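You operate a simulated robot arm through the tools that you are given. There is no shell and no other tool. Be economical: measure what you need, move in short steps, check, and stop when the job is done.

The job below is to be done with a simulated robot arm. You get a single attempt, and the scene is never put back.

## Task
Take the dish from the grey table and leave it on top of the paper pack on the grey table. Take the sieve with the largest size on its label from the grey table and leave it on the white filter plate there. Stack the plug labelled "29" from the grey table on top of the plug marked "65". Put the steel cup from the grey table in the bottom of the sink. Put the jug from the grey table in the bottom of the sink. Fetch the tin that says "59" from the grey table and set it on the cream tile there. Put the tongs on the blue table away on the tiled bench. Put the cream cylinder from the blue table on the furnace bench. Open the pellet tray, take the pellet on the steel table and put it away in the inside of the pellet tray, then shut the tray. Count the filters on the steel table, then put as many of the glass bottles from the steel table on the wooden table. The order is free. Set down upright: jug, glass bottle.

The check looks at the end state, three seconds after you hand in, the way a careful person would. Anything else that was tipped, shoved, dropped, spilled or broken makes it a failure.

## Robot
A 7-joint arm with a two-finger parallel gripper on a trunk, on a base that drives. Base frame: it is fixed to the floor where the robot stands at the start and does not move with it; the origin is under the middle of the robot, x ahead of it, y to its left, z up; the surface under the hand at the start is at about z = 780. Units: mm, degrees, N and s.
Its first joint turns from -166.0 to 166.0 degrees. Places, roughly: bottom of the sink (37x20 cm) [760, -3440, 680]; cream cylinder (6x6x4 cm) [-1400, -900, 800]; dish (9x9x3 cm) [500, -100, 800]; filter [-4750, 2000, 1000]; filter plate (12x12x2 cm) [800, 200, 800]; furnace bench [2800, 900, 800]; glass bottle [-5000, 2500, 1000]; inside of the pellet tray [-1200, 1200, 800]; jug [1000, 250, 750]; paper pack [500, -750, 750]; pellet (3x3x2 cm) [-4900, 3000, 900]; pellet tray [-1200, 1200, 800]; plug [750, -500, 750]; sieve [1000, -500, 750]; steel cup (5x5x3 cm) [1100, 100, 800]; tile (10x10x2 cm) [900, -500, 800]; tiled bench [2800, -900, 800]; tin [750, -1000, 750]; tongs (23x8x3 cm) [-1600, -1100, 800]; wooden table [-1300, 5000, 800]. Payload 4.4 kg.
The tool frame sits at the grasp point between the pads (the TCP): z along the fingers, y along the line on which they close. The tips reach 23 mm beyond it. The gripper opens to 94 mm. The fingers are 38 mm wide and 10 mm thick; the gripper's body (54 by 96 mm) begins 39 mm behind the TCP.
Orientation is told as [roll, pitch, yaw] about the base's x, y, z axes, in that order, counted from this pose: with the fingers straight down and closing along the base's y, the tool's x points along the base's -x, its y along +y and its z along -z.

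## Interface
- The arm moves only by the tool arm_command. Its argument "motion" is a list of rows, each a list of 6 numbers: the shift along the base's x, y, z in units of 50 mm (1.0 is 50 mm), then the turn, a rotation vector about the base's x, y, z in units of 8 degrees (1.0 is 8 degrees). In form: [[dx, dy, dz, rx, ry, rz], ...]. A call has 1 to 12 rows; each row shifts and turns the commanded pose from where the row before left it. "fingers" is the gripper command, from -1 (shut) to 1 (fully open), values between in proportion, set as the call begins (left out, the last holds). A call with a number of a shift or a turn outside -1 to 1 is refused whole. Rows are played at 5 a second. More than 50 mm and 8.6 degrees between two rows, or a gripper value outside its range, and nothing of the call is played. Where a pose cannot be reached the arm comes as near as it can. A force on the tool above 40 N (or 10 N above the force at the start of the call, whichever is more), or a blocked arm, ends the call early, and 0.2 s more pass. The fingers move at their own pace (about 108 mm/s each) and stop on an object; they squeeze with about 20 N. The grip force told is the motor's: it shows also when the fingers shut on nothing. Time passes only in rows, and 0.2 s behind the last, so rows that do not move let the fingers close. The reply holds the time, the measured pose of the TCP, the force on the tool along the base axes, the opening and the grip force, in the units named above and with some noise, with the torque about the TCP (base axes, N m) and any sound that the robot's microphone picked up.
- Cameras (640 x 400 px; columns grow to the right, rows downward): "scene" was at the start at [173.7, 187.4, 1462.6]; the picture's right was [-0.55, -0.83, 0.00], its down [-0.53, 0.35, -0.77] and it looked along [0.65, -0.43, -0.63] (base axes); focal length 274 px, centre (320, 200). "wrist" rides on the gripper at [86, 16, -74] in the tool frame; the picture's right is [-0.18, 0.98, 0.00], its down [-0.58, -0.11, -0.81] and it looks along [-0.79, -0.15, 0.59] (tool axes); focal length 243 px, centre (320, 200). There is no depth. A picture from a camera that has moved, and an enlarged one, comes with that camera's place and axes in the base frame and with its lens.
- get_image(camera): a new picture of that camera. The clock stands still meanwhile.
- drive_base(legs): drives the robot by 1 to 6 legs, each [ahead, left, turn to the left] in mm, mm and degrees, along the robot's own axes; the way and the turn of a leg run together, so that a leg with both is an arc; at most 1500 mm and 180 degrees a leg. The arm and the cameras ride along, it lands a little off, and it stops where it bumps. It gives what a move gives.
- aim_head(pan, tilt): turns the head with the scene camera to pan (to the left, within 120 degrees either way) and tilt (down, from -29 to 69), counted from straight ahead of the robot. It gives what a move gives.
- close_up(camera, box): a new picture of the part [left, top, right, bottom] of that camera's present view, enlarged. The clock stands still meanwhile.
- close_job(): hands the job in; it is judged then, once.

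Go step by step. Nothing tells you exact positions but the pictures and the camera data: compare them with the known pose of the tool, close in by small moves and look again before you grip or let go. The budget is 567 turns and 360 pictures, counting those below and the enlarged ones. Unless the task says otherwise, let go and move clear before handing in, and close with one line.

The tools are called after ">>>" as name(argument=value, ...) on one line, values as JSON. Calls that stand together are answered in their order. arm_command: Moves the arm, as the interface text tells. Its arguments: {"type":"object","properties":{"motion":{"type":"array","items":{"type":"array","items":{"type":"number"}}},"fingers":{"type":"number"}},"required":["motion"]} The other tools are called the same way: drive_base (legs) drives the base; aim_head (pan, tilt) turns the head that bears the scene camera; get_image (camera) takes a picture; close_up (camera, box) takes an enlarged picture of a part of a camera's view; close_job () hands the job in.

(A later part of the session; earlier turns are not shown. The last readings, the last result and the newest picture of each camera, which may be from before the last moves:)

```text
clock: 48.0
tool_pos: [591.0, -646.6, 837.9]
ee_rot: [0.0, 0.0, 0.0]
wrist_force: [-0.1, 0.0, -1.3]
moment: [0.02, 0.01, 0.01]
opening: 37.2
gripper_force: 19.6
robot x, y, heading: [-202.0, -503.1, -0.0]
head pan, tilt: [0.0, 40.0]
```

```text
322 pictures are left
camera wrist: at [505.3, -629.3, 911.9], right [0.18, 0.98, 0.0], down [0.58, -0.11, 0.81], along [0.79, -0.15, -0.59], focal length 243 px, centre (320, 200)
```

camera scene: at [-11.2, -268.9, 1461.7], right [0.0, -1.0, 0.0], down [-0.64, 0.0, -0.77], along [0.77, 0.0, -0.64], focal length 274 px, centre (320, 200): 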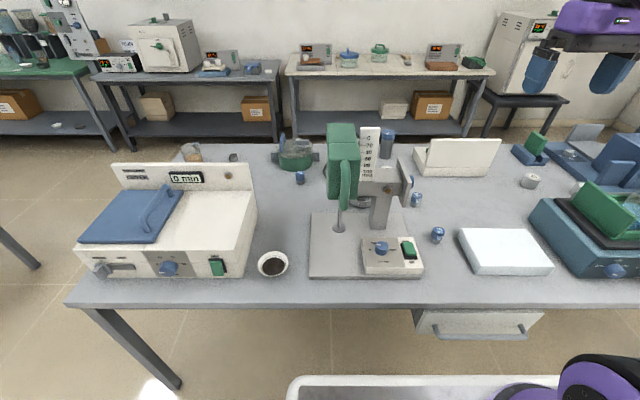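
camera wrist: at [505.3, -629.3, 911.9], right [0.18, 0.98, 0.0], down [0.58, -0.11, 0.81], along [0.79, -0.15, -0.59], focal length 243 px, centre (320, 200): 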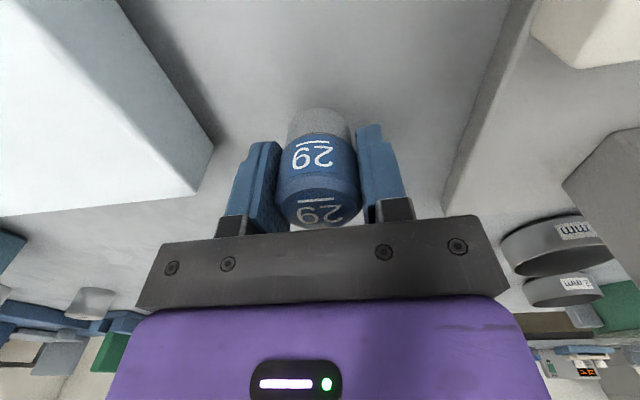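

Plug held firmly. Raise high above the machine and shift the base so plug 65 is comfortably in reach.

>>> arm_command(motion=[[0, 0, 0.5, 0, 0, 0], [0, 0, 0.9, 0, 0, 0], [0, 0, 0.9, 0, 0, 0], [0, 0, 0.9, 0, 0, 0], [0, 0, 0.9, 0, 0, 0], [0, 0, 0.9, 0, 0, 0], [0, 0, 0.9, 0, 0, 0], [0, 0, 0.9, 0, 0, 0], [0, 0, 0.9, 0, 0, 0], [0, 0, 0.9, 0, 0, 0], [0, 0, 0.6, 0, 0, 0]])

>>> drive_base(legs=[[0, 150, 0], [100, 0, 0]])

>>> get_image(camera="wrist")

```text
clock: 50.4
tool_pos: [591.3, -645.5, 1297.0]
ee_rot: [-0.1, 0.0, 0.0]
wrist_force: [0.3, -0.5, -0.2]
moment: [0.01, 0.0, -0.01]
opening: 37.2
gripper_force: 19.8
robot x, y, heading: [-199.5, -505.8, -0.0]
head pan, tilt: [0.0, 40.0]
```

```text
clock: 52.5
tool_pos: [692.7, -494.8, 1297.1]
ee_rot: [0.0, -0.1, 0.1]
wrist_force: [0.0, -0.6, -0.7]
moment: [0.0, -0.03, -0.01]
opening: 37.0
gripper_force: 19.7
robot x, y, heading: [-98.7, -353.7, 0.2]
head pan, tilt: [0.0, 40.0]
```

```text
321 pictures are left
camera wrist: at [605.8, -477.8, 1371.7], right [0.18, 0.98, 0.0], down [0.58, -0.11, 0.81], along [0.79, -0.15, -0.59], focal length 243 px, centre (320, 200)
```

wrist: 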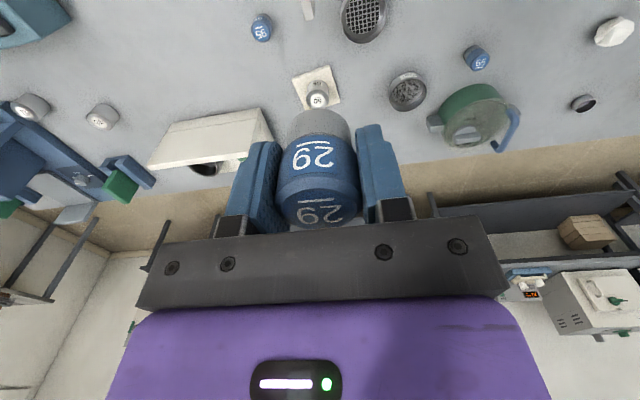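

Plug 65 is at about (900,-194). Moving above it.

>>> arm_command(motion=[[0.52, 0.75, 0, 0, 0, 0], [0.52, 0.75, 0, 0, 0, 0], [0.52, 0.75, 0, 0, 0, 0], [0.52, 0.75, 0, 0, 0, 0], [0.52, 0.75, 0, 0, 0, 0], [0.52, 0.75, 0, 0, 0, 0], [0.52, 0.75, 0, 0, 0, 0], [0.52, 0.77, 0, 0, 0, 0], [0, 0, -1, 0, 0, 0], [0, 0, -1, 0, 0, 0], [0, 0, -1, 0, 0, 0], [0, 0, -1, 0, 0, 0]])

>>> arm_command(motion=[[0, 0, -0.9, 0, 0, 0], [0, 0, -0.9, 0, 0, 0], [0, 0, 0, 0, 0, 0]])

>>> get_image(camera="wrist")

```text
clock: 55.1
tool_pos: [900.7, -193.6, 1098.0]
ee_rot: [0.0, -0.1, 0.0]
wrist_force: [-0.3, -0.2, -0.7]
moment: [0.04, -0.01, 0.07]
opening: 37.1
gripper_force: 20.0
robot x, y, heading: [-96.3, -353.7, 0.2]
head pan, tilt: [0.0, 40.0]
```

```text
clock: 55.9
tool_pos: [899.8, -193.7, 1006.5]
ee_rot: [0.0, 0.0, 0.1]
wrist_force: [-0.6, 0.1, -0.2]
moment: [-0.02, 0.0, -0.02]
opening: 37.3
gripper_force: 19.9
robot x, y, heading: [-95.6, -353.9, 0.3]
head pan, tilt: [0.0, 40.0]
```

```text
320 pictures are left
camera wrist: at [814.4, -176.8, 1081.3], right [0.18, 0.98, 0.0], down [0.58, -0.11, 0.81], along [0.79, -0.15, -0.59], focal length 243 px, centre (320, 200)
```

wrist: 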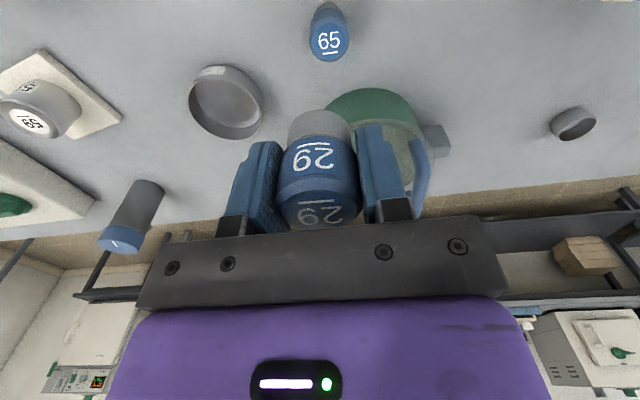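

Shift onto 65 at about (909,-187) and descend close.

>>> arm_command(motion=[[0.18, 0.13, -0.8, 0, 0, 0], [0, 0, -0.9, 0, 0, 0], [0, 0, -0.8, 0, 0, 0], [0, 0, 0, 0, 0, 0]])

>>> get_image(camera="wrist")

```text
clock: 56.9
tool_pos: [910.0, -186.7, 883.3]
ee_rot: [0.0, 0.1, 0.1]
wrist_force: [1.1, -1.3, -1.1]
moment: [0.01, -0.02, 0.03]
opening: 37.0
gripper_force: 19.8
robot x, y, heading: [-100.4, -354.0, 0.1]
head pan, tilt: [0.0, 40.0]
```

```text
319 pictures are left
camera wrist: at [823.3, -170.2, 957.5], right [0.18, 0.98, 0.0], down [0.58, -0.11, 0.81], along [0.79, -0.15, -0.59], focal length 243 px, centre (320, 200)
```

wrist: 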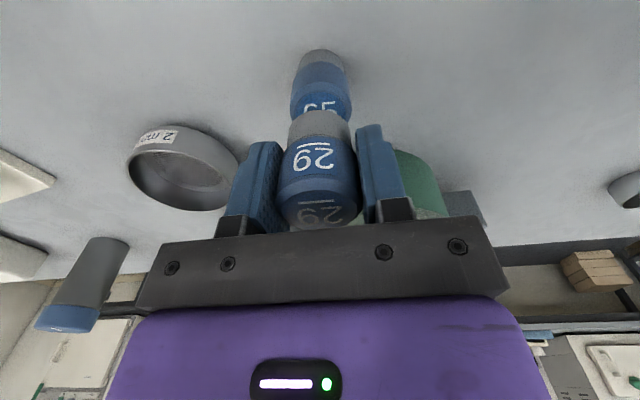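

Aligned. Lower slowly onto 65.

>>> arm_command(motion=[[0, 0, -0.2, 0, 0, 0], [0, 0, -0.12, 0, 0, 0], [0, 0, -0.04, 0, 0, 0], [0, 0, -0.04, 0, 0, 0], [0, 0, 0, 0, 0, 0]])

>>> get_image(camera="wrist")

```text
clock: 58.1
tool_pos: [909.5, -187.2, 862.9]
ee_rot: [0.1, 0.1, 0.1]
wrist_force: [0.8, 0.4, -0.9]
moment: [-0.01, -0.03, 0.01]
opening: 37.2
gripper_force: 20.6
robot x, y, heading: [-96.9, -350.1, -0.0]
head pan, tilt: [0.0, 40.0]
```

```text
318 pictures are left
camera wrist: at [822.9, -170.4, 936.7], right [0.18, 0.98, 0.0], down [0.58, -0.11, 0.81], along [0.79, -0.15, -0.59], focal length 243 px, centre (320, 200)
```

wrist: 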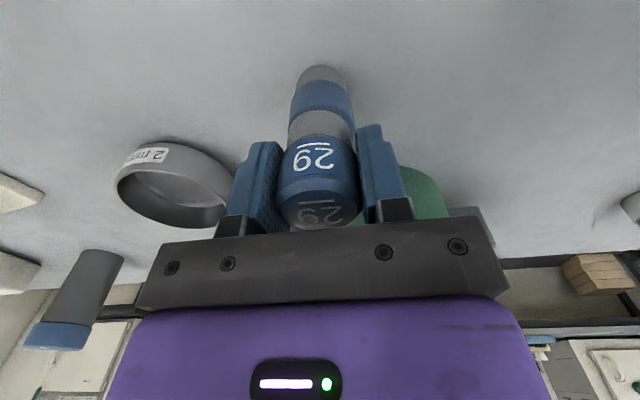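

>>> arm_command(motion=[[0, 0, -0.03, 0, 0, 0], [0, 0, -0.03, 0, 0, 0], [0, 0, 0, 0, 0, 0]])

>>> close_up(camera="wrist", box=[240, 40, 400, 240])

```text
clock: 58.9
tool_pos: [909.4, -187.4, 861.3]
ee_rot: [0.1, -0.2, 0.1]
wrist_force: [0.1, -0.9, 14.1]
moment: [-0.03, 0.04, 0.01]
opening: 37.3
gripper_force: 20.0
robot x, y, heading: [-97.1, -356.2, 0.0]
head pan, tilt: [0.0, 40.0]
```

```text
2.00 times, centred on (320, 140) of wrist
camera zoom: at [822.9, -170.3, 934.8], right [0.18, 0.98, 0.0], down [0.58, -0.11, 0.81], along [0.79, -0.15, -0.59], focal length 485 px, centre (320, 320)
```

zoom: 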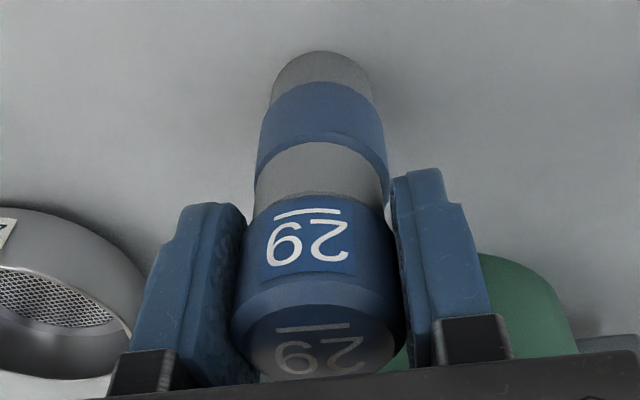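

In contact and aligned. Release partially and rise.

>>> arm_command(motion=[[0, 0, 0.02, 0, 0, 0], [0, 0, 0, 0, 0, 0], [0, 0, 0, 0, 0, 0]], fingers=0.3)

>>> arm_command(motion=[[0, 0, 0.3, 0, 0, 0], [0, 0, 0.6, 0, 0, 0], [0, 0, 1, 0, 0, 0], [0, 0, 1, 0, 0, 0], [0, 0, 1, 0, 0, 0]])

>>> get_image(camera="wrist")

```text
clock: 59.7
tool_pos: [908.5, -186.5, 859.8]
ee_rot: [0.0, 0.0, 0.1]
wrist_force: [0.2, 0.3, 0.1]
moment: [0.0, 0.05, -0.03]
opening: 61.1
gripper_force: 0.1
robot x, y, heading: [-97.5, -350.1, 0.2]
head pan, tilt: [0.0, 40.0]
```

```text
clock: 60.9
tool_pos: [909.1, -188.3, 1053.3]
ee_rot: [0.0, 0.1, 0.1]
wrist_force: [-0.5, 0.1, -0.9]
moment: [-0.01, 0.02, -0.01]
opening: 61.3
gripper_force: 0.0
robot x, y, heading: [-96.7, -350.1, 0.0]
head pan, tilt: [0.0, 40.0]
```

```text
316 pictures are left
camera wrist: at [823.6, -171.3, 1128.6], right [0.18, 0.98, 0.0], down [0.58, -0.11, 0.81], along [0.79, -0.15, -0.59], focal length 243 px, centre (320, 200)
```

wrist: 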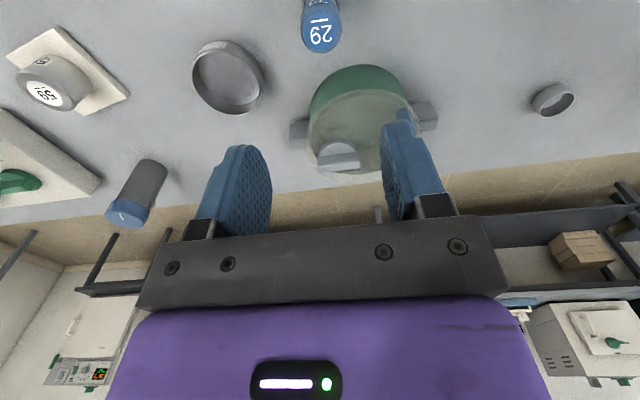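

Plugs stacked. Now look behind the dryer for the filter plate, jug and cup.

>>> arm_command(motion=[[0, 0, 1, 0, 0, 0], [0, 0, 1, 0, 0, 0], [0, 0, 1, 0, 0, 0], [0, 0, 1, 0, 0, 0], [-0.7, 0.7, 0, 0, 0, 0], [-0.7, 0.7, 0, 0, 0, 0], [-0.7, 0.7, 0, 0, 0, 0], [-0.7, 0.7, 0, 0, 0, 0], [-0.7, 0.7, 0, 0, 0, 0], [-0.7, 0.7, 0, 0, 0, 0], [0, 1, 0, 0, 0, 0], [0, 1, 0, 0, 0, 0]])

>>> get_image(camera="wrist")

```text
clock: 63.5
tool_pos: [700.1, 121.9, 1256.7]
ee_rot: [0.1, -0.1, -0.2]
wrist_force: [0.0, -0.9, 1.2]
moment: [0.08, 0.0, -0.01]
opening: 61.3
gripper_force: 0.0
robot x, y, heading: [-95.0, -351.5, 0.0]
head pan, tilt: [0.0, 40.0]
```

```text
315 pictures are left
camera wrist: at [614.1, 138.8, 1330.1], right [0.19, 0.98, 0.0], down [0.58, -0.11, 0.81], along [0.79, -0.15, -0.59], focal length 243 px, centre (320, 200)
```

wrist: 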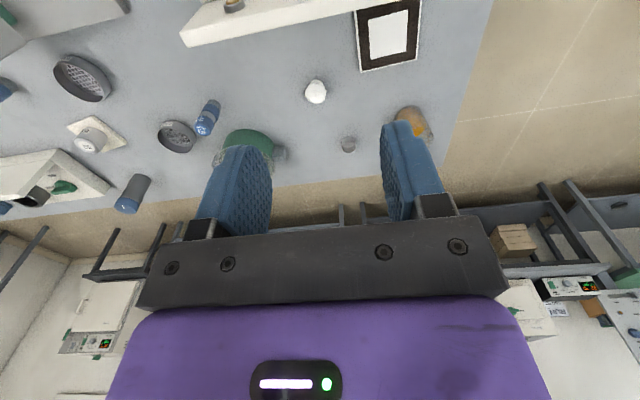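

White filter plate (black border) is near (820,233) behind the dryer panel. Zoom on the coarse sieve's label and surroundings.

>>> close_up(camera="wrist", box=[40, 40, 136, 110])

>>> aim_head(pan=-8, tilt=42)

>>> get_image(camera="scene")

```text
5.71 times, centred on (88, 75) of wrist
camera zoom: at [614.1, 138.8, 1330.1], right [0.19, 0.98, 0.0], down [0.58, -0.11, 0.81], along [0.79, -0.15, -0.59], focal length 1386 px, centre (1646, 914)
```

zoom: 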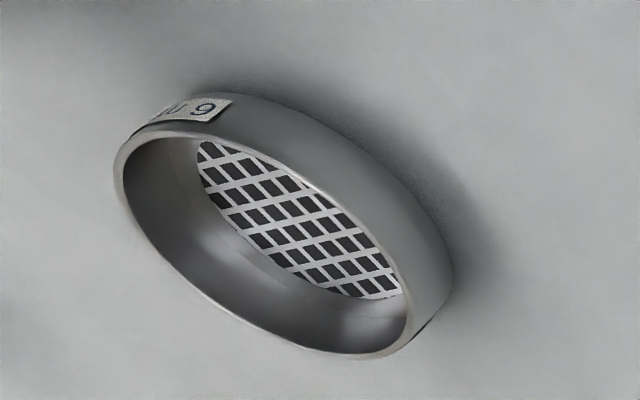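

```text
clock: 64.2
tool_pos: [699.9, 123.5, 1254.0]
ee_rot: [0.1, 0.0, 0.0]
wrist_force: [-0.2, 0.0, 0.5]
moment: [0.0, -0.01, -0.01]
opening: 61.3
gripper_force: 0.0
robot x, y, heading: [-93.6, -356.4, 0.1]
head pan, tilt: [-8.0, 42.0]
```

```text
313 pictures are left
camera scene: at [87.2, -129.1, 1458.8], right [-0.14, -0.99, 0.0], down [-0.66, 0.09, -0.74], along [0.74, -0.1, -0.67], focal length 274 px, centre (320, 200)
```

scene: 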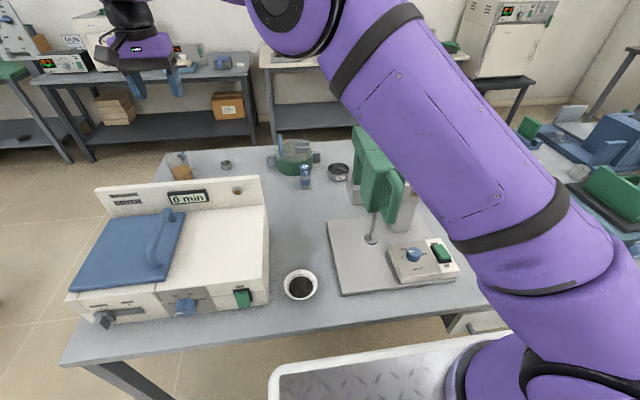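

Coarse sieve is the larger size (mesh coarser than the 2 mm). I reposition the base left/forward, then go for it with the gripper yawed 90° to grip its far rim wall.

>>> drive_base(legs=[[0, 200, 0], [95, 0, 0]])

>>> arm_command(motion=[[0, -0.9, 0, 0, 0, 1], [0, -0.9, 0, 0, 0, 1], [0, -0.9, 0, 0, 0, 1], [0, -0.9, 0, 0, 0, 1], [0, -0.9, 0, 0, 0, 1], [0, -0.9, 0, 0, 0, 1], [0, -0.9, 0, 0, 0, 1], [0, -0.9, 0, 0, 0, 1], [0, -0.9, 0, 0, 0, 1], [0, -0.9, 0, 0, 0, 1], [0, -0.9, 0, 0, 0, 1], [0, -0.9, 0, 0, 0, 0.25]], fingers=-0.2)

>>> get_image(camera="wrist")

```text
clock: 66.5
tool_pos: [792.1, 327.8, 1254.4]
ee_rot: [0.1, 0.0, 0.1]
wrist_force: [-0.4, 0.5, 0.3]
moment: [-0.01, -0.02, 0.0]
opening: 61.3
gripper_force: 0.0
robot x, y, heading: [-1.8, -150.9, -0.1]
head pan, tilt: [-8.0, 42.0]
```

```text
clock: 69.1
tool_pos: [792.9, -211.9, 1256.1]
ee_rot: [0.1, 0.0, 90.3]
wrist_force: [1.5, 0.1, -0.4]
moment: [-0.07, 0.01, -0.01]
opening: 37.7
gripper_force: 0.1
robot x, y, heading: [-3.6, -151.4, 0.1]
head pan, tilt: [-8.0, 42.0]
```

```text
312 pictures are left
camera wrist: at [778.2, -297.5, 1329.2], right [-0.98, 0.18, 0.0], down [0.11, 0.58, 0.81], along [0.14, 0.79, -0.59], focal length 243 px, centre (320, 200)
```

wrist: 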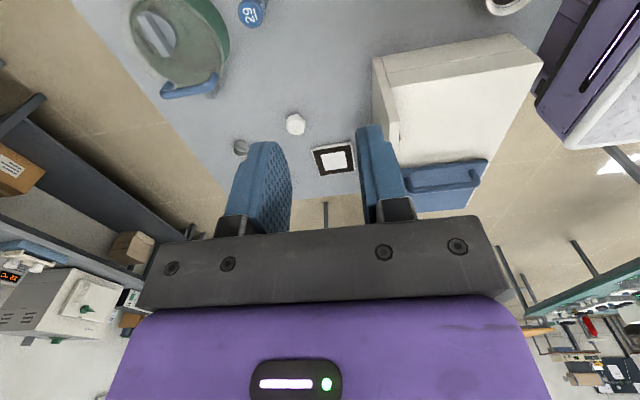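

Filter plate confirmed at about (824,230). Move over the coarse sieve.

>>> arm_command(motion=[[0.14, -0.9, 0, 0, 0, 0], [0.14, -0.9, 0, 0, 0, 0], [0.14, -0.9, 0, 0, 0, 0], [0.14, -0.9, 0, 0, 0, 0], [0.14, -0.8, 0, 0, 0, 0], [0, 0, -1, 0, 0, 0], [0, 0, -1, 0, 0, 0], [0, 0, -1, 0, 0, 0]])

>>> get_image(camera="wrist")

>>> aim_head(pan=-25, tilt=40)

>>> get_image(camera="scene")

```text
clock: 70.9
tool_pos: [827.4, -432.9, 1103.9]
ee_rot: [-0.1, 0.0, 90.1]
wrist_force: [-0.6, 0.5, -0.5]
moment: [0.03, -0.01, -0.02]
opening: 37.8
gripper_force: 0.1
robot x, y, heading: [-3.7, -149.8, 0.3]
head pan, tilt: [-8.0, 42.0]
```

```text
311 pictures are left
camera wrist: at [811.6, -518.5, 1178.6], right [-0.98, 0.18, 0.0], down [0.11, 0.58, 0.81], along [0.15, 0.79, -0.59], focal length 243 px, centre (320, 200)
```

wrist: 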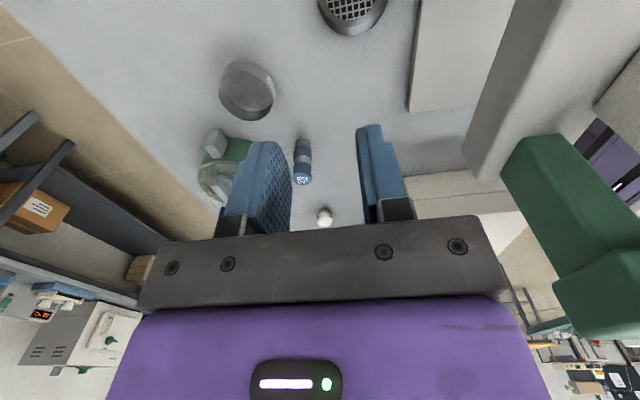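

```text
clock: 71.7
tool_pos: [828.2, -433.1, 1104.0]
ee_rot: [0.0, 0.0, 90.2]
wrist_force: [0.2, -0.3, -0.4]
moment: [0.03, -0.01, 0.01]
opening: 37.6
gripper_force: 0.2
robot x, y, heading: [-0.7, -145.6, 0.3]
head pan, tilt: [-25.0, 40.0]
```

```text
310 pictures are left
camera scene: at [175.4, 49.4, 1461.7], right [-0.42, -0.91, 0.0], down [-0.58, 0.27, -0.77], along [0.7, -0.32, -0.64], focal length 274 px, centre (320, 200)
```

scene: 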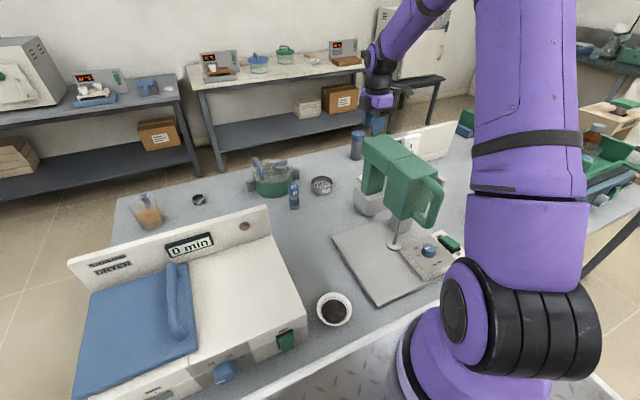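

Clear of the machine. Sieve centre about (789,-425), rim +x at about 832. Descend and look.

>>> arm_command(motion=[[0.08, 0.1, -0.9, 0, 0, 0], [0, 0, -1, 0, 0, 0], [0, 0, -1, 0, 0, 0], [0, 0, -0.8, 0, 0, 0]])

>>> get_image(camera="wrist")

```text
clock: 72.7
tool_pos: [831.1, -427.8, 920.4]
ee_rot: [-0.1, -0.1, 90.1]
wrist_force: [0.1, 0.5, 1.0]
moment: [-0.04, -0.01, -0.03]
opening: 37.6
gripper_force: 0.0
robot x, y, heading: [-3.0, -150.4, 0.1]
head pan, tilt: [-25.0, 40.0]
```

```text
309 pictures are left
camera wrist: at [815.4, -512.7, 994.3], right [-0.98, 0.18, 0.0], down [0.11, 0.58, 0.81], along [0.15, 0.79, -0.59], focal length 243 px, centre (320, 200)
```

wrist: 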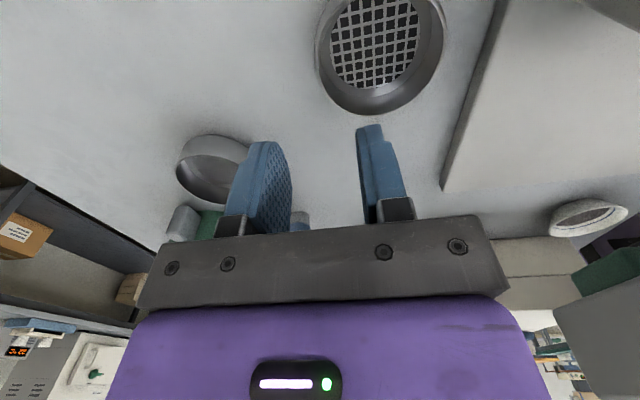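

Sieve centred at (790,-424), radius about 41. TCP is right over the far wall; lower so the tips straddle the wall.

>>> arm_command(motion=[[-0.02, 0.06, -0.8, 0, 0, 0], [0, 0, -0.6, 0, 0, 0], [0, 0, -0.4, 0, 0, 0]])

>>> get_image(camera="wrist")

```text
clock: 73.5
tool_pos: [831.7, -423.3, 827.6]
ee_rot: [-0.1, 0.1, 90.3]
wrist_force: [0.1, 0.2, 0.5]
moment: [-0.02, -0.07, 0.0]
opening: 37.6
gripper_force: 0.3
robot x, y, heading: [-1.1, -146.8, 0.0]
head pan, tilt: [-25.0, 40.0]
```

```text
308 pictures are left
camera wrist: at [816.0, -510.0, 903.4], right [-0.98, 0.18, 0.0], down [0.11, 0.58, 0.81], along [0.15, 0.79, -0.59], focal length 243 px, centre (320, 200)
```

wrist: 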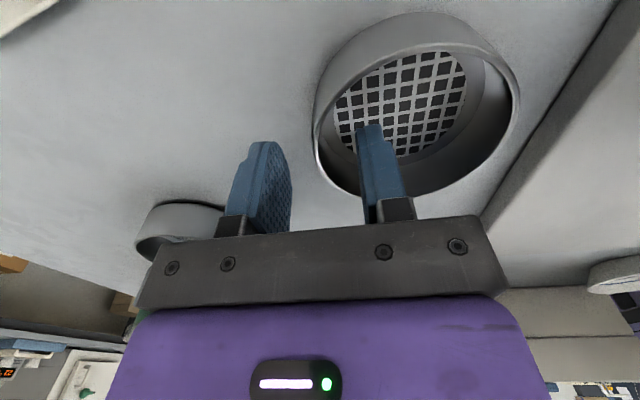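

Straddling the rim (rim z about 810). Down 8 mm more, then close.

>>> arm_command(motion=[[0, 0, -0.08, 0, 0, 0], [0, 0, -0.08, 0, 0, 0], [0, 0, 0, 0, 0, 0]])

>>> arm_command(motion=[[0, 0, 0, 0, 0, 0], [0, 0, 0, 0, 0, 0], [0, 0, 0, 0, 0, 0], [0, 0, 0, 0, 0, 0]], fingers=-1)

>>> get_image(camera="wrist")

```text
clock: 74.3
tool_pos: [832.3, -424.5, 821.5]
ee_rot: [0.0, 0.0, 90.1]
wrist_force: [0.2, -0.1, -0.9]
moment: [0.0, -0.03, -0.01]
opening: 37.4
gripper_force: 0.0
robot x, y, heading: [-3.1, -149.1, 0.3]
head pan, tilt: [-25.0, 40.0]
```

```text
clock: 75.3
tool_pos: [831.2, -425.2, 820.9]
ee_rot: [0.0, 0.0, 90.1]
wrist_force: [-1.0, 0.2, 1.5]
moment: [-0.02, 0.02, -0.02]
opening: 4.7
gripper_force: 20.1
robot x, y, heading: [-1.9, -147.6, 0.2]
head pan, tilt: [-25.0, 40.0]
```

```text
307 pictures are left
camera wrist: at [815.5, -510.4, 895.6], right [-0.98, 0.18, 0.0], down [0.11, 0.58, 0.81], along [0.15, 0.79, -0.59], focal length 243 px, centre (320, 200)
```

wrist: 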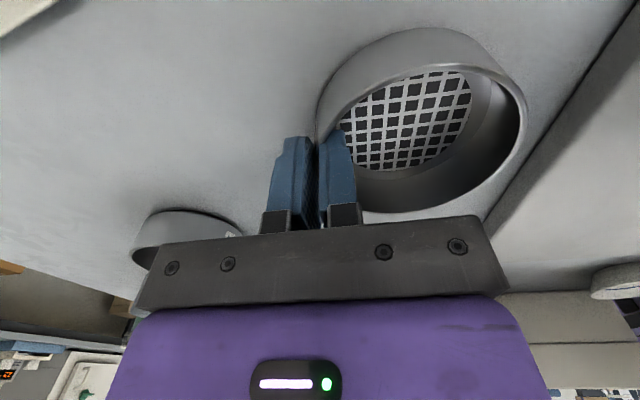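

Gripped the wall (4.7 mm). Lift slowly and check it stays level.

>>> arm_command(motion=[[0, 0, 0.1, 0, 0, 0], [0, 0, 0.1, 0, 0, 0], [0, 0, 0.2, 0, 0, 0], [0, 0, 0.3, 0, 0, 0], [0, 0, 0.3, 0, 0, 0]])

>>> get_image(camera="wrist")

```text
clock: 76.5
tool_pos: [831.7, -425.7, 871.2]
ee_rot: [0.0, 0.0, 90.1]
wrist_force: [0.3, 0.1, -1.4]
moment: [0.02, -0.01, 0.02]
opening: 4.8
gripper_force: 20.4
robot x, y, heading: [-3.1, -149.4, 0.3]
head pan, tilt: [-25.0, 40.0]
```

```text
306 pictures are left
camera wrist: at [815.6, -511.0, 946.2], right [-0.98, 0.18, 0.0], down [0.11, 0.58, 0.81], along [0.15, 0.79, -0.59], focal length 243 px, centre (320, 200)
```

wrist: 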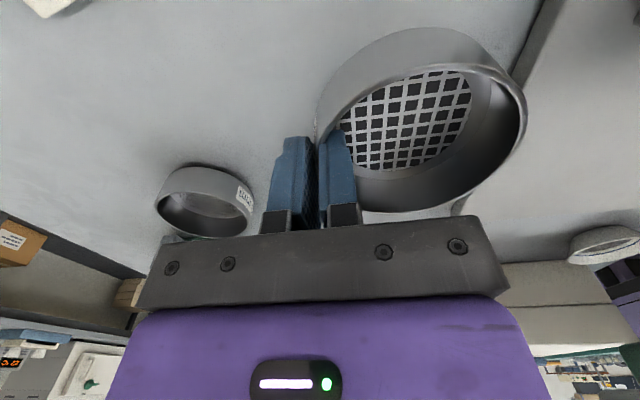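

Level and secure. Raise and carry over to the filter plate.

>>> arm_command(motion=[[0, 0, 0.5, 0, 0, 0], [0, 0, 0.8, 0, 0, 0], [0, 0, 0.8, 0, 0, 0], [0, 0, 0.8, 0, 0, 0], [0, 0, 0.7, 0, 0, 0], [0, 0.5, 0, 0, 0, 0], [0, 0.8, 0, 0, 0, 0], [0, 0.9, 0, 0, 0, 0], [0, 0.9, 0, 0, 0, 0], [0, 0.9, 0, 0, 0, 0], [0, 0.9, 0, 0, 0, 0], [0, 0.9, 0, 0, 0, 0]])

>>> arm_command(motion=[[0.1, 0.8, 0, 0, 0, 0], [0.1, 0.8, 0, 0, 0, 0], [0.1, 0.9, 0, 0, 0, 0], [0.1, 0.9, 0, 0, 0, 0], [0.1, 0.9, 0, 0, 0, 0], [0.1, 0.8, 0, 0, 0, 0], [0.1, 0.7, 0, 0, 0, 0]])

>>> get_image(camera="wrist")

```text
clock: 79.1
tool_pos: [832.2, -137.0, 1052.7]
ee_rot: [0.0, 0.1, 90.0]
wrist_force: [-0.3, -1.3, -1.4]
moment: [0.06, -0.05, 0.01]
opening: 4.3
gripper_force: 19.7
robot x, y, heading: [-1.9, -147.2, 0.1]
head pan, tilt: [-25.0, 40.0]
```

```text
clock: 80.7
tool_pos: [867.2, 154.7, 1051.4]
ee_rot: [0.1, 0.0, 90.1]
wrist_force: [0.4, -1.0, -0.6]
moment: [0.06, -0.06, 0.01]
opening: 4.5
gripper_force: 19.6
robot x, y, heading: [-4.5, -151.1, 0.4]
head pan, tilt: [-25.0, 40.0]
```

```text
305 pictures are left
camera wrist: at [850.8, 68.6, 1126.0], right [-0.98, 0.18, 0.0], down [0.11, 0.58, 0.81], along [0.15, 0.79, -0.59], focal length 243 px, centre (320, 200)
```

wrist: 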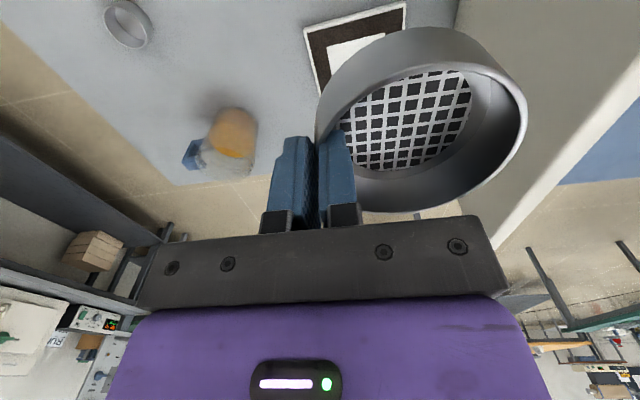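

Filter plate centre about (829,230). Move there and lower partway.

>>> arm_command(motion=[[0.05, 0.8, 0, 0, 0, 0], [0, 0.7, 0, 0, 0, 0], [0, 0, -0.9, 0, 0, 0], [0, 0, -0.9, 0, 0, 0], [0, 0, -0.9, 0, 0, 0], [0, 0, -0.7, 0, 0, 0]])

>>> get_image(camera="wrist")

```text
clock: 82.1
tool_pos: [868.5, 229.3, 882.4]
ee_rot: [-0.1, -0.1, 90.1]
wrist_force: [0.1, 0.5, -0.9]
moment: [0.01, -0.09, 0.02]
opening: 4.5
gripper_force: 20.3
robot x, y, heading: [-6.3, -149.0, 0.0]
head pan, tilt: [-25.0, 40.0]
```

```text
304 pictures are left
camera wrist: at [852.3, 143.9, 957.0], right [-0.98, 0.18, 0.0], down [0.11, 0.58, 0.81], along [0.15, 0.79, -0.59], focal length 243 px, centre (320, 200)
```

wrist: 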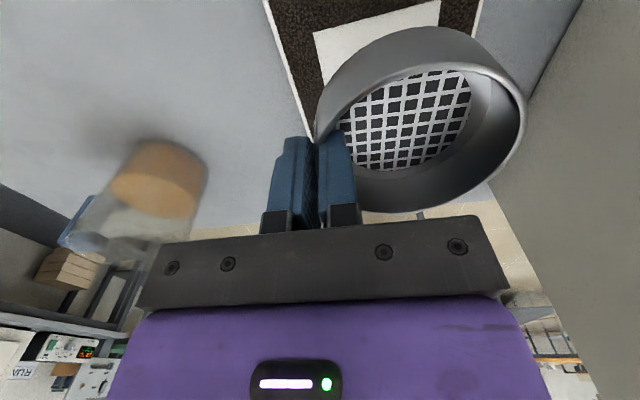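

Well centred. Lower to contact.

>>> arm_command(motion=[[0, 0, -0.4, 0, 0, 0], [0, 0, -0.3, 0, 0, 0], [0, 0, -0.06, 0, 0, 0], [0, 0, -0.06, 0, 0, 0], [0, 0, -0.06, 0, 0, 0], [0, 0, 0, 0, 0, 0]])

```text
clock: 83.5
tool_pos: [867.6, 229.9, 837.4]
ee_rot: [0.0, 0.0, 90.1]
wrist_force: [0.6, -0.4, -0.9]
moment: [0.01, -0.05, 0.01]
opening: 4.3
gripper_force: 20.3
robot x, y, heading: [-1.5, -151.5, 0.2]
head pan, tilt: [-25.0, 40.0]
```

>>> arm_command(motion=[[0, 0, -0.05, 0, 0, 0], [0, 0, -0.05, 0, 0, 0], [0, 0, -0.05, 0, 0, 0], [0, 0, 0, 0, 0, 0]])

```text
clock: 84.5
tool_pos: [868.3, 229.9, 830.3]
ee_rot: [-0.2, -0.1, 90.1]
wrist_force: [0.8, 1.3, 15.9]
moment: [0.19, 0.1, -0.02]
opening: 4.5
gripper_force: 19.9
robot x, y, heading: [-6.6, -151.8, 0.0]
head pan, tilt: [-25.0, 40.0]
```

Contact. Open modestly, rise.

>>> arm_command(motion=[[0, 0, 0.02, 0, 0, 0], [0, 0, 0, 0, 0, 0], [0, 0, 0, 0, 0, 0]], fingers=-0.5)

>>> arm_command(motion=[[0, 0, 0.3, 0, 0, 0], [0, 0, 0.6, 0, 0, 0], [0, 0, 1, 0, 0, 0], [0, 0, 1, 0, 0, 0], [0, 0, 1, 0, 0, 0]])

>>> get_image(camera="wrist")

```text
clock: 85.3
tool_pos: [869.5, 230.2, 830.8]
ee_rot: [-0.1, 0.1, 90.1]
wrist_force: [-0.5, -0.2, -0.1]
moment: [0.01, 0.0, 0.0]
opening: 23.5
gripper_force: 0.0
robot x, y, heading: [-5.4, -149.6, 0.0]
head pan, tilt: [-25.0, 40.0]
```

```text
clock: 86.5
tool_pos: [869.6, 231.3, 1027.1]
ee_rot: [0.0, 0.0, 90.1]
wrist_force: [0.9, 0.6, -0.6]
moment: [0.05, -0.03, -0.03]
opening: 23.5
gripper_force: 0.1
robot x, y, heading: [-7.3, -145.3, 0.1]
head pan, tilt: [-25.0, 40.0]
```

```text
303 pictures are left
camera wrist: at [853.8, 144.9, 1101.3], right [-0.98, 0.18, 0.0], down [0.11, 0.58, 0.81], along [0.15, 0.79, -0.59], focal length 243 px, centre (320, 200)
```

wrist: 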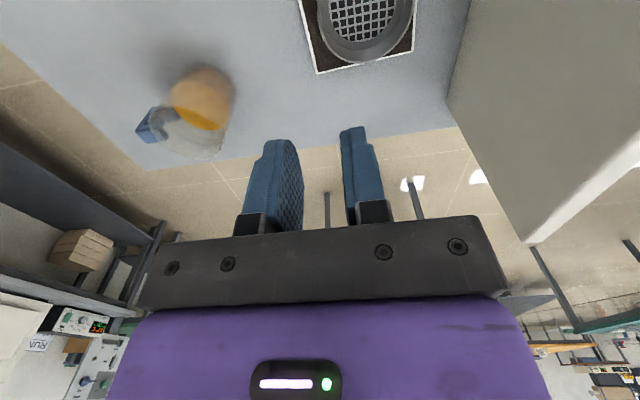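

Sieve placed. Raise, back off and shift right to serve both the dish and the paper pack.

>>> arm_command(motion=[[0, 0, 1, 0, 0, 0], [0, 0, 1, 0, 0, 0], [0, 0, 1, 0, 0, 0], [0, 0, 1, 0, 0, 0], [0, 0, 1, 0, 0, 0]])

>>> drive_base(legs=[[-195, 0, 0], [0, -332, 0]])

>>> aim_head(pan=5, tilt=45)

>>> get_image(camera="scene")

```text
clock: 87.7
tool_pos: [867.5, 231.1, 1275.8]
ee_rot: [0.2, 0.0, 90.2]
wrist_force: [0.4, 0.5, -0.5]
moment: [-0.02, 0.02, 0.01]
opening: 23.6
gripper_force: 0.0
robot x, y, heading: [-7.1, -146.3, -0.0]
head pan, tilt: [-25.0, 40.0]
```

```text
clock: 91.0
tool_pos: [676.0, -101.2, 1275.7]
ee_rot: [-0.1, 0.0, 90.0]
wrist_force: [0.0, -0.3, 0.5]
moment: [-0.01, -0.01, 0.0]
opening: 23.7
gripper_force: 0.0
robot x, y, heading: [-195.9, -479.4, -0.1]
head pan, tilt: [-25.0, 40.0]
```

```text
clock: 92.0
tool_pos: [674.1, -101.9, 1276.1]
ee_rot: [0.0, -0.1, 90.1]
wrist_force: [0.2, -0.5, -1.3]
moment: [0.03, -0.01, 0.0]
opening: 23.6
gripper_force: 0.1
robot x, y, heading: [-197.5, -482.9, 0.2]
head pan, tilt: [5.0, 45.0]
```

```text
302 pictures are left
camera scene: at [-14.7, -237.7, 1454.5], right [0.09, -1.0, 0.0], down [-0.7, -0.06, -0.71], along [0.7, 0.06, -0.71], focal length 274 px, centre (320, 200)
```

scene: 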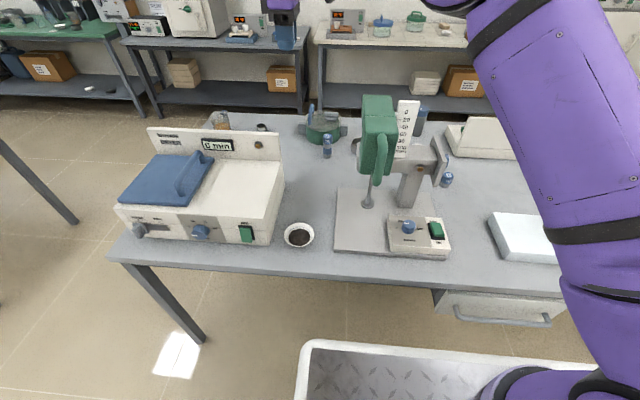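

>>> close_up(camera="scene", box=[240, 200, 360, 275])

```text
5.33 times, centred on (300, 238) of scene
camera zoom: at [-14.7, -237.7, 1454.5], right [0.09, -1.0, 0.0], down [-0.7, -0.06, -0.71], along [0.7, 0.06, -0.71], focal length 1460 px, centre (427, 0)
```

zoom: 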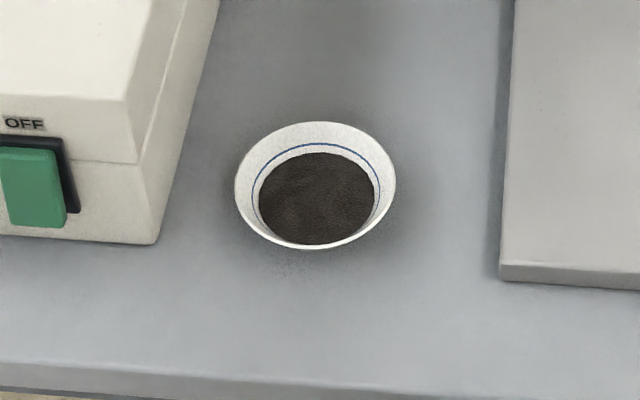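

The dish is a flared bowl, rim about 89 mm, centred near (472,-135). I'll grip it across the rim along y with the hand fully open; rotate back to yaw 0 above it.

>>> arm_command(motion=[[-0.5, -0.08, 0, 0, 0, -1], [-0.5, -0.08, 0, 0, 0, -1], [-0.5, -0.08, 0, 0, 0, -1], [-0.5, -0.08, 0, 0, 0, -1], [-0.5, -0.08, 0, 0, 0, -1], [-0.5, -0.08, 0, 0, 0, -1], [-0.5, -0.08, 0, 0, 0, -1], [-0.5, -0.08, -0.5, 0, 0, -1], [0, 0, -0.9, 0, 0, -1], [0, 0, -0.9, 0, 0, -1], [0, 0, -0.9, 0, 0, -1], [0, 0, -0.9, 0, 0, -0.25]], fingers=1)

>>> arm_command(motion=[[0, 0, -0.9, 0, 0, 0], [0, 0, -0.8, 0, 0, 0], [0, 0, 0, 0, 0, 0]])

>>> get_image(camera="wrist")

```text
clock: 94.6
tool_pos: [475.7, -133.5, 1070.5]
ee_rot: [0.1, -0.1, -0.2]
wrist_force: [-0.3, -0.1, 0.8]
moment: [0.02, -0.08, -0.05]
opening: 93.7
gripper_force: 0.0
robot x, y, heading: [-197.3, -477.0, 0.1]
head pan, tilt: [5.0, 45.0]
```

```text
clock: 95.4
tool_pos: [476.0, -133.6, 984.9]
ee_rot: [0.0, -0.1, 0.0]
wrist_force: [0.2, -0.1, 0.3]
moment: [0.0, -0.02, -0.01]
opening: 94.0
gripper_force: 0.0
robot x, y, heading: [-198.5, -480.5, -0.2]
head pan, tilt: [5.0, 45.0]
```

```text
300 pictures are left
camera wrist: at [389.1, -117.0, 1059.4], right [0.18, 0.98, 0.0], down [0.58, -0.11, 0.81], along [0.79, -0.15, -0.59], focal length 243 px, centre (320, 200)
```

wrist: 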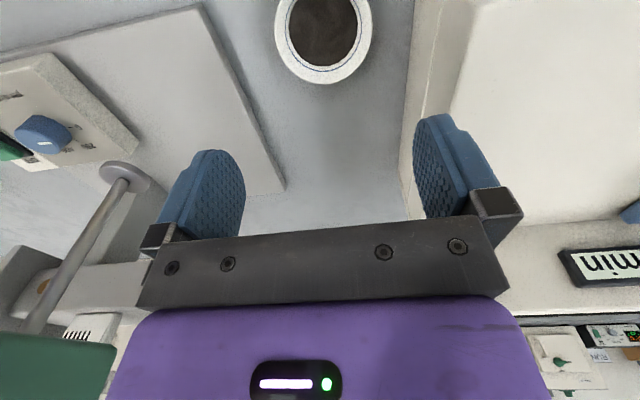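

Refine: dish centre about (476,-130). Descend to 890 and re-check.

>>> arm_command(motion=[[0, 0.06, -0.9, 0, 0, 0], [0, 0, -0.9, 0, 0, 0], [0, 0, 0, 0, 0, 0]])

>>> get_image(camera="wrist")

```text
clock: 96.2
tool_pos: [474.9, -131.4, 896.5]
ee_rot: [0.0, 0.0, -0.1]
wrist_force: [0.6, 0.1, -0.7]
moment: [0.02, 0.02, -0.02]
opening: 93.8
gripper_force: 0.1
robot x, y, heading: [-196.7, -479.4, -0.1]
head pan, tilt: [5.0, 45.0]
```

```text
299 pictures are left
camera wrist: at [389.2, -114.3, 970.2], right [0.18, 0.98, 0.0], down [0.58, -0.11, 0.81], along [0.79, -0.15, -0.59], focal length 243 px, centre (320, 200)
```

wrist: 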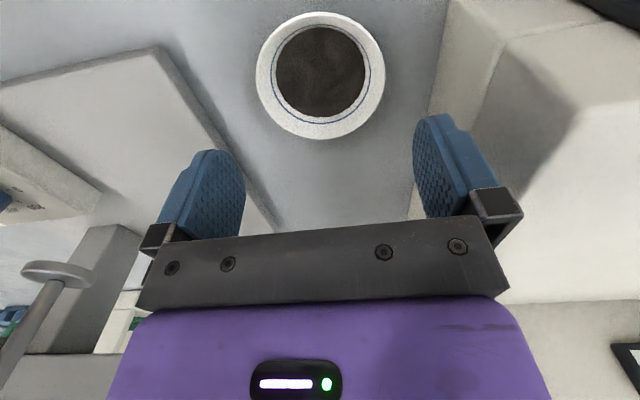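

>>> close_up(camera="wrist", box=[240, 0, 400, 150])

```text
2.67 times, centred on (320, 75) of wrist
camera zoom: at [389.2, -114.3, 970.2], right [0.18, 0.98, 0.0], down [0.58, -0.11, 0.81], along [0.79, -0.15, -0.59], focal length 647 px, centre (320, 533)
```

zoom: 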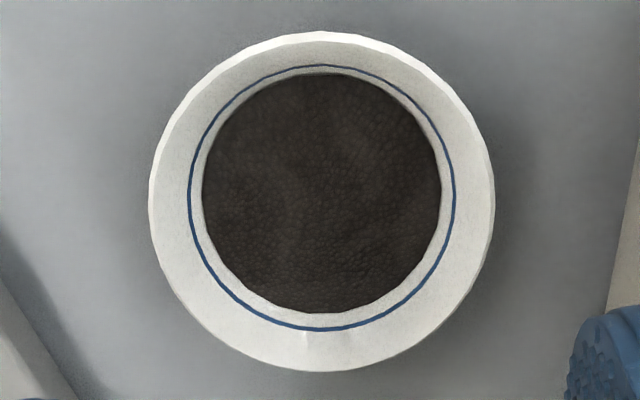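

Dish centre (475,-131), diameter about 86: TCP is aligned. Descend gently around it.

>>> arm_command(motion=[[0, 0.01, -0.6, 0, 0, 0], [0, 0, -0.4, 0, 0, 0], [0, 0, -0.3, 0, 0, 0], [0, 0, -0.3, 0, 0, 0], [0, 0, 0, 0, 0, 0]])

>>> get_image(camera="wrist")

```text
clock: 97.4
tool_pos: [474.7, -130.2, 815.5]
ee_rot: [0.1, 0.0, 0.0]
wrist_force: [0.3, -0.3, 0.0]
moment: [-0.02, -0.04, -0.02]
opening: 93.9
gripper_force: 0.0
robot x, y, heading: [-199.7, -476.6, 0.1]
head pan, tilt: [5.0, 45.0]
```

```text
297 pictures are left
camera wrist: at [388.2, -113.3, 890.0], right [0.18, 0.98, 0.0], down [0.58, -0.11, 0.81], along [0.79, -0.15, -0.59], focal length 243 px, centre (320, 200)
```

wrist: 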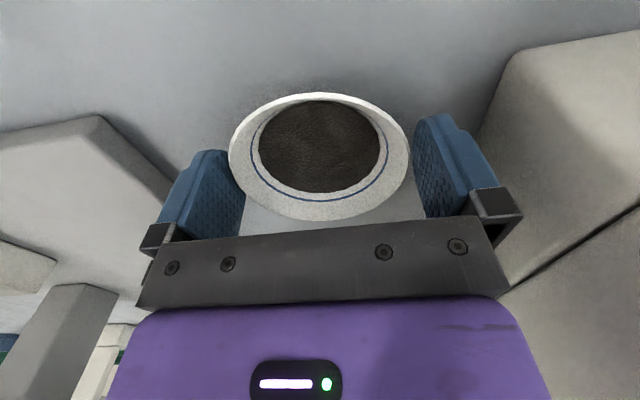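

Fingers straddle the dish. Lower 4 mm and close.

>>> arm_command(motion=[[0, 0, -0.08, 0, 0, 0], [0, 0, 0, 0, 0, 0]])

>>> arm_command(motion=[[0, 0, 0, 0, 0, 0], [0, 0, 0, 0, 0, 0], [0, 0, 0, 0, 0, 0]], fingers=-1)

>>> arm_command(motion=[[0, 0, 0.1, 0, 0, 0], [0, 0, 0.1, 0, 0, 0], [0, 0, 0.1, 0, 0, 0], [0, 0, 0.1, 0, 0, 0], [0, 0, 0.1, 0, 0, 0]])

>>> get_image(camera="wrist")

```text
clock: 98.0
tool_pos: [476.0, -131.1, 811.3]
ee_rot: [0.0, -0.1, 0.0]
wrist_force: [-0.2, 0.2, -0.3]
moment: [0.01, -0.02, -0.01]
opening: 93.9
gripper_force: 0.1
robot x, y, heading: [-200.8, -482.2, 0.1]
head pan, tilt: [5.0, 45.0]
```

```text
clock: 98.8
tool_pos: [475.0, -129.9, 811.9]
ee_rot: [0.0, 0.0, -0.1]
wrist_force: [0.0, 1.0, 0.8]
moment: [0.08, -0.04, 0.02]
opening: 89.3
gripper_force: 20.0
robot x, y, heading: [-198.1, -478.6, 0.0]
head pan, tilt: [5.0, 45.0]
```

```text
clock: 100.0
tool_pos: [474.1, -130.7, 835.7]
ee_rot: [0.0, 0.0, -0.1]
wrist_force: [-0.4, 0.0, -1.5]
moment: [-0.02, 0.02, 0.01]
opening: 89.2
gripper_force: 19.4
robot x, y, heading: [-200.0, -482.3, 0.1]
head pan, tilt: [5.0, 45.0]
```

```text
296 pictures are left
camera wrist: at [387.9, -113.1, 911.5], right [0.18, 0.98, 0.0], down [0.58, -0.11, 0.81], along [0.79, -0.15, -0.59], focal length 243 px, centre (320, 200)
```

wrist: 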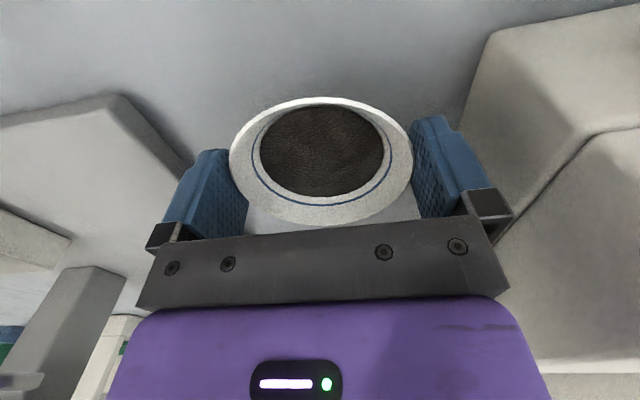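

Dish held level. Raise it gently above the machine's height.

>>> arm_command(motion=[[0, 0, 0.2, 0, 0, 0], [0, 0, 0.4, 0, 0, 0], [0, 0, 0.6, 0, 0, 0], [0, 0, 0.7, 0, 0, 0], [0, 0, 0.8, 0, 0, 0], [0, 0, 0.8, 0, 0, 0], [0, 0, 0.8, 0, 0, 0], [0, 0, 0.8, 0, 0, 0], [0, 0, 0.8, 0, 0, 0], [0, 0, 0.8, 0, 0, 0], [0, 0, 0.7, 0, 0, 0], [0, 0, 0.6, 0, 0, 0]])

>>> arm_command(motion=[[0, -0.1, 0.4, 0, 0, 0], [0, -0.3, 0.2, 0, 0, 0], [0.04, -0.5, 0, 0, 0, 0], [0.04, -0.7, 0, 0, 0, 0], [0.04, -0.8, 0, 0, 0, 0], [0.04, -0.8, 0, 0, 0, 0], [0.04, -0.8, 0, 0, 0, 0], [0.04, -0.8, 0, 0, 0, 0], [0.04, -0.8, 0, 0, 0, 0], [0.04, -0.8, 0, 0, 0, 0], [0.04, -0.8, 0, 0, 0, 0], [0.04, -0.8, 0, 0, 0, 0]])

>>> arm_command(motion=[[0.04, -0.8, 0, 0, 0, 0], [0.04, -0.8, 0, 0, 0, 0], [0.04, -0.8, 0, 0, 0, 0], [0.04, -0.8, 0, 0, 0, 0], [0.04, -0.6, 0, 0, 0, 0], [0.04, -0.4, 0, 0, 0, 0], [0, -0.2, 0, 0, 0, 0], [0, 0, 0, 0, 0, 0]])

>>> get_image(camera="wrist")

```text
clock: 102.6
tool_pos: [474.7, -130.2, 1237.5]
ee_rot: [0.0, 0.0, 0.1]
wrist_force: [0.5, 0.4, -0.7]
moment: [0.01, 0.0, 0.03]
opening: 89.2
gripper_force: 19.8
robot x, y, heading: [-195.4, -478.7, 0.2]
head pan, tilt: [5.0, 45.0]
```

```text
clock: 105.2
tool_pos: [492.8, -529.8, 1267.3]
ee_rot: [0.0, 0.0, 0.1]
wrist_force: [-0.2, 0.5, -0.7]
moment: [-0.05, -0.02, -0.03]
opening: 89.4
gripper_force: 19.8
robot x, y, heading: [-199.3, -476.9, 0.0]
head pan, tilt: [5.0, 45.0]
```

```text
clock: 107.0
tool_pos: [505.6, -750.2, 1267.2]
ee_rot: [0.0, 0.0, 0.1]
wrist_force: [-0.1, 0.5, -0.7]
moment: [0.0, -0.03, 0.0]
opening: 88.9
gripper_force: 20.6
robot x, y, heading: [-194.3, -474.3, 0.3]
head pan, tilt: [5.0, 45.0]
```

```text
295 pictures are left
camera wrist: at [419.5, -733.7, 1341.9], right [0.18, 0.98, 0.0], down [0.58, -0.11, 0.81], along [0.79, -0.15, -0.59], focal length 243 px, centre (320, 200)
```

wrist: 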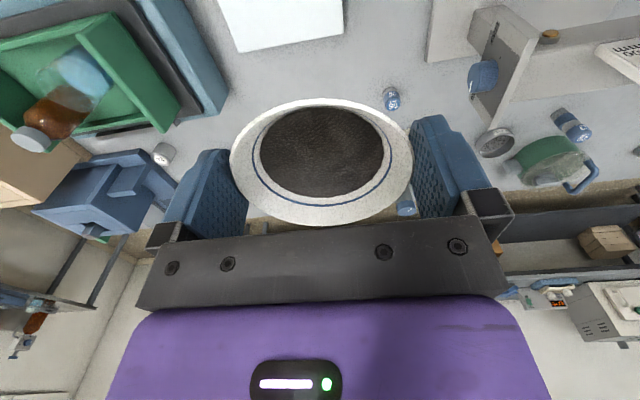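

Pack centre about (527,-820). Move over it and lower partway.

>>> arm_command(motion=[[0.1, -0.3, 0, 0, 0, 0], [0.14, -0.5, 0, 0, 0, 0], [0.14, -0.4, -0.2, 0, 0, 0], [0.05, -0.2, -0.4, 0, 0, 0], [0, 0, -0.6, 0, 0, 0], [0, 0, -0.8, 0, 0, 0], [0, 0, -0.8, 0, 0, 0], [0, 0, -0.8, 0, 0, 0], [0, 0, -0.8, 0, 0, 0], [0, 0, -0.7, 0, 0, 0], [0, 0, -0.5, 0, 0, 0], [0, 0, -0.3, 0, 0, 0]])

>>> get_image(camera="wrist")

>>> aim_head(pan=-15, tilt=45)

>>> get_image(camera="scene")

```text
clock: 109.6
tool_pos: [528.7, -819.8, 972.4]
ee_rot: [0.0, 0.1, 0.0]
wrist_force: [0.1, 0.3, -0.7]
moment: [0.03, 0.02, 0.02]
opening: 89.2
gripper_force: 19.7
robot x, y, heading: [-189.5, -482.8, 0.0]
head pan, tilt: [5.0, 45.0]
```

```text
294 pictures are left
camera wrist: at [441.8, -803.3, 1047.0], right [0.18, 0.98, 0.0], down [0.58, -0.11, 0.81], along [0.79, -0.15, -0.59], focal length 243 px, centre (320, 200)
```

wrist: 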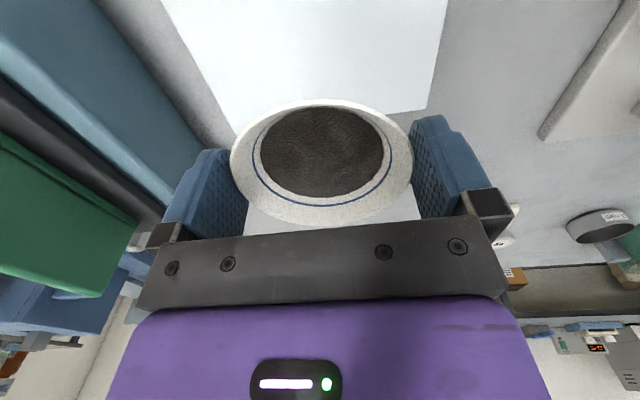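

```text
clock: 110.4
tool_pos: [527.7, -820.8, 972.5]
ee_rot: [0.0, 0.0, 0.0]
wrist_force: [0.5, -0.2, 0.0]
moment: [0.01, 0.0, 0.02]
opening: 89.2
gripper_force: 19.9
robot x, y, heading: [-196.9, -482.6, -0.2]
head pan, tilt: [-15.0, 45.0]
```

```text
293 pictures are left
camera scene: at [-17.1, -265.8, 1454.5], right [-0.26, -0.97, 0.0], down [-0.68, 0.18, -0.71], along [0.68, -0.18, -0.71], focal length 274 px, centre (320, 200)
```

scene: 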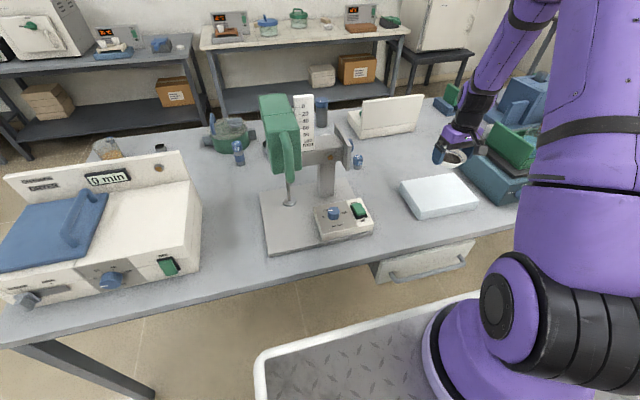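

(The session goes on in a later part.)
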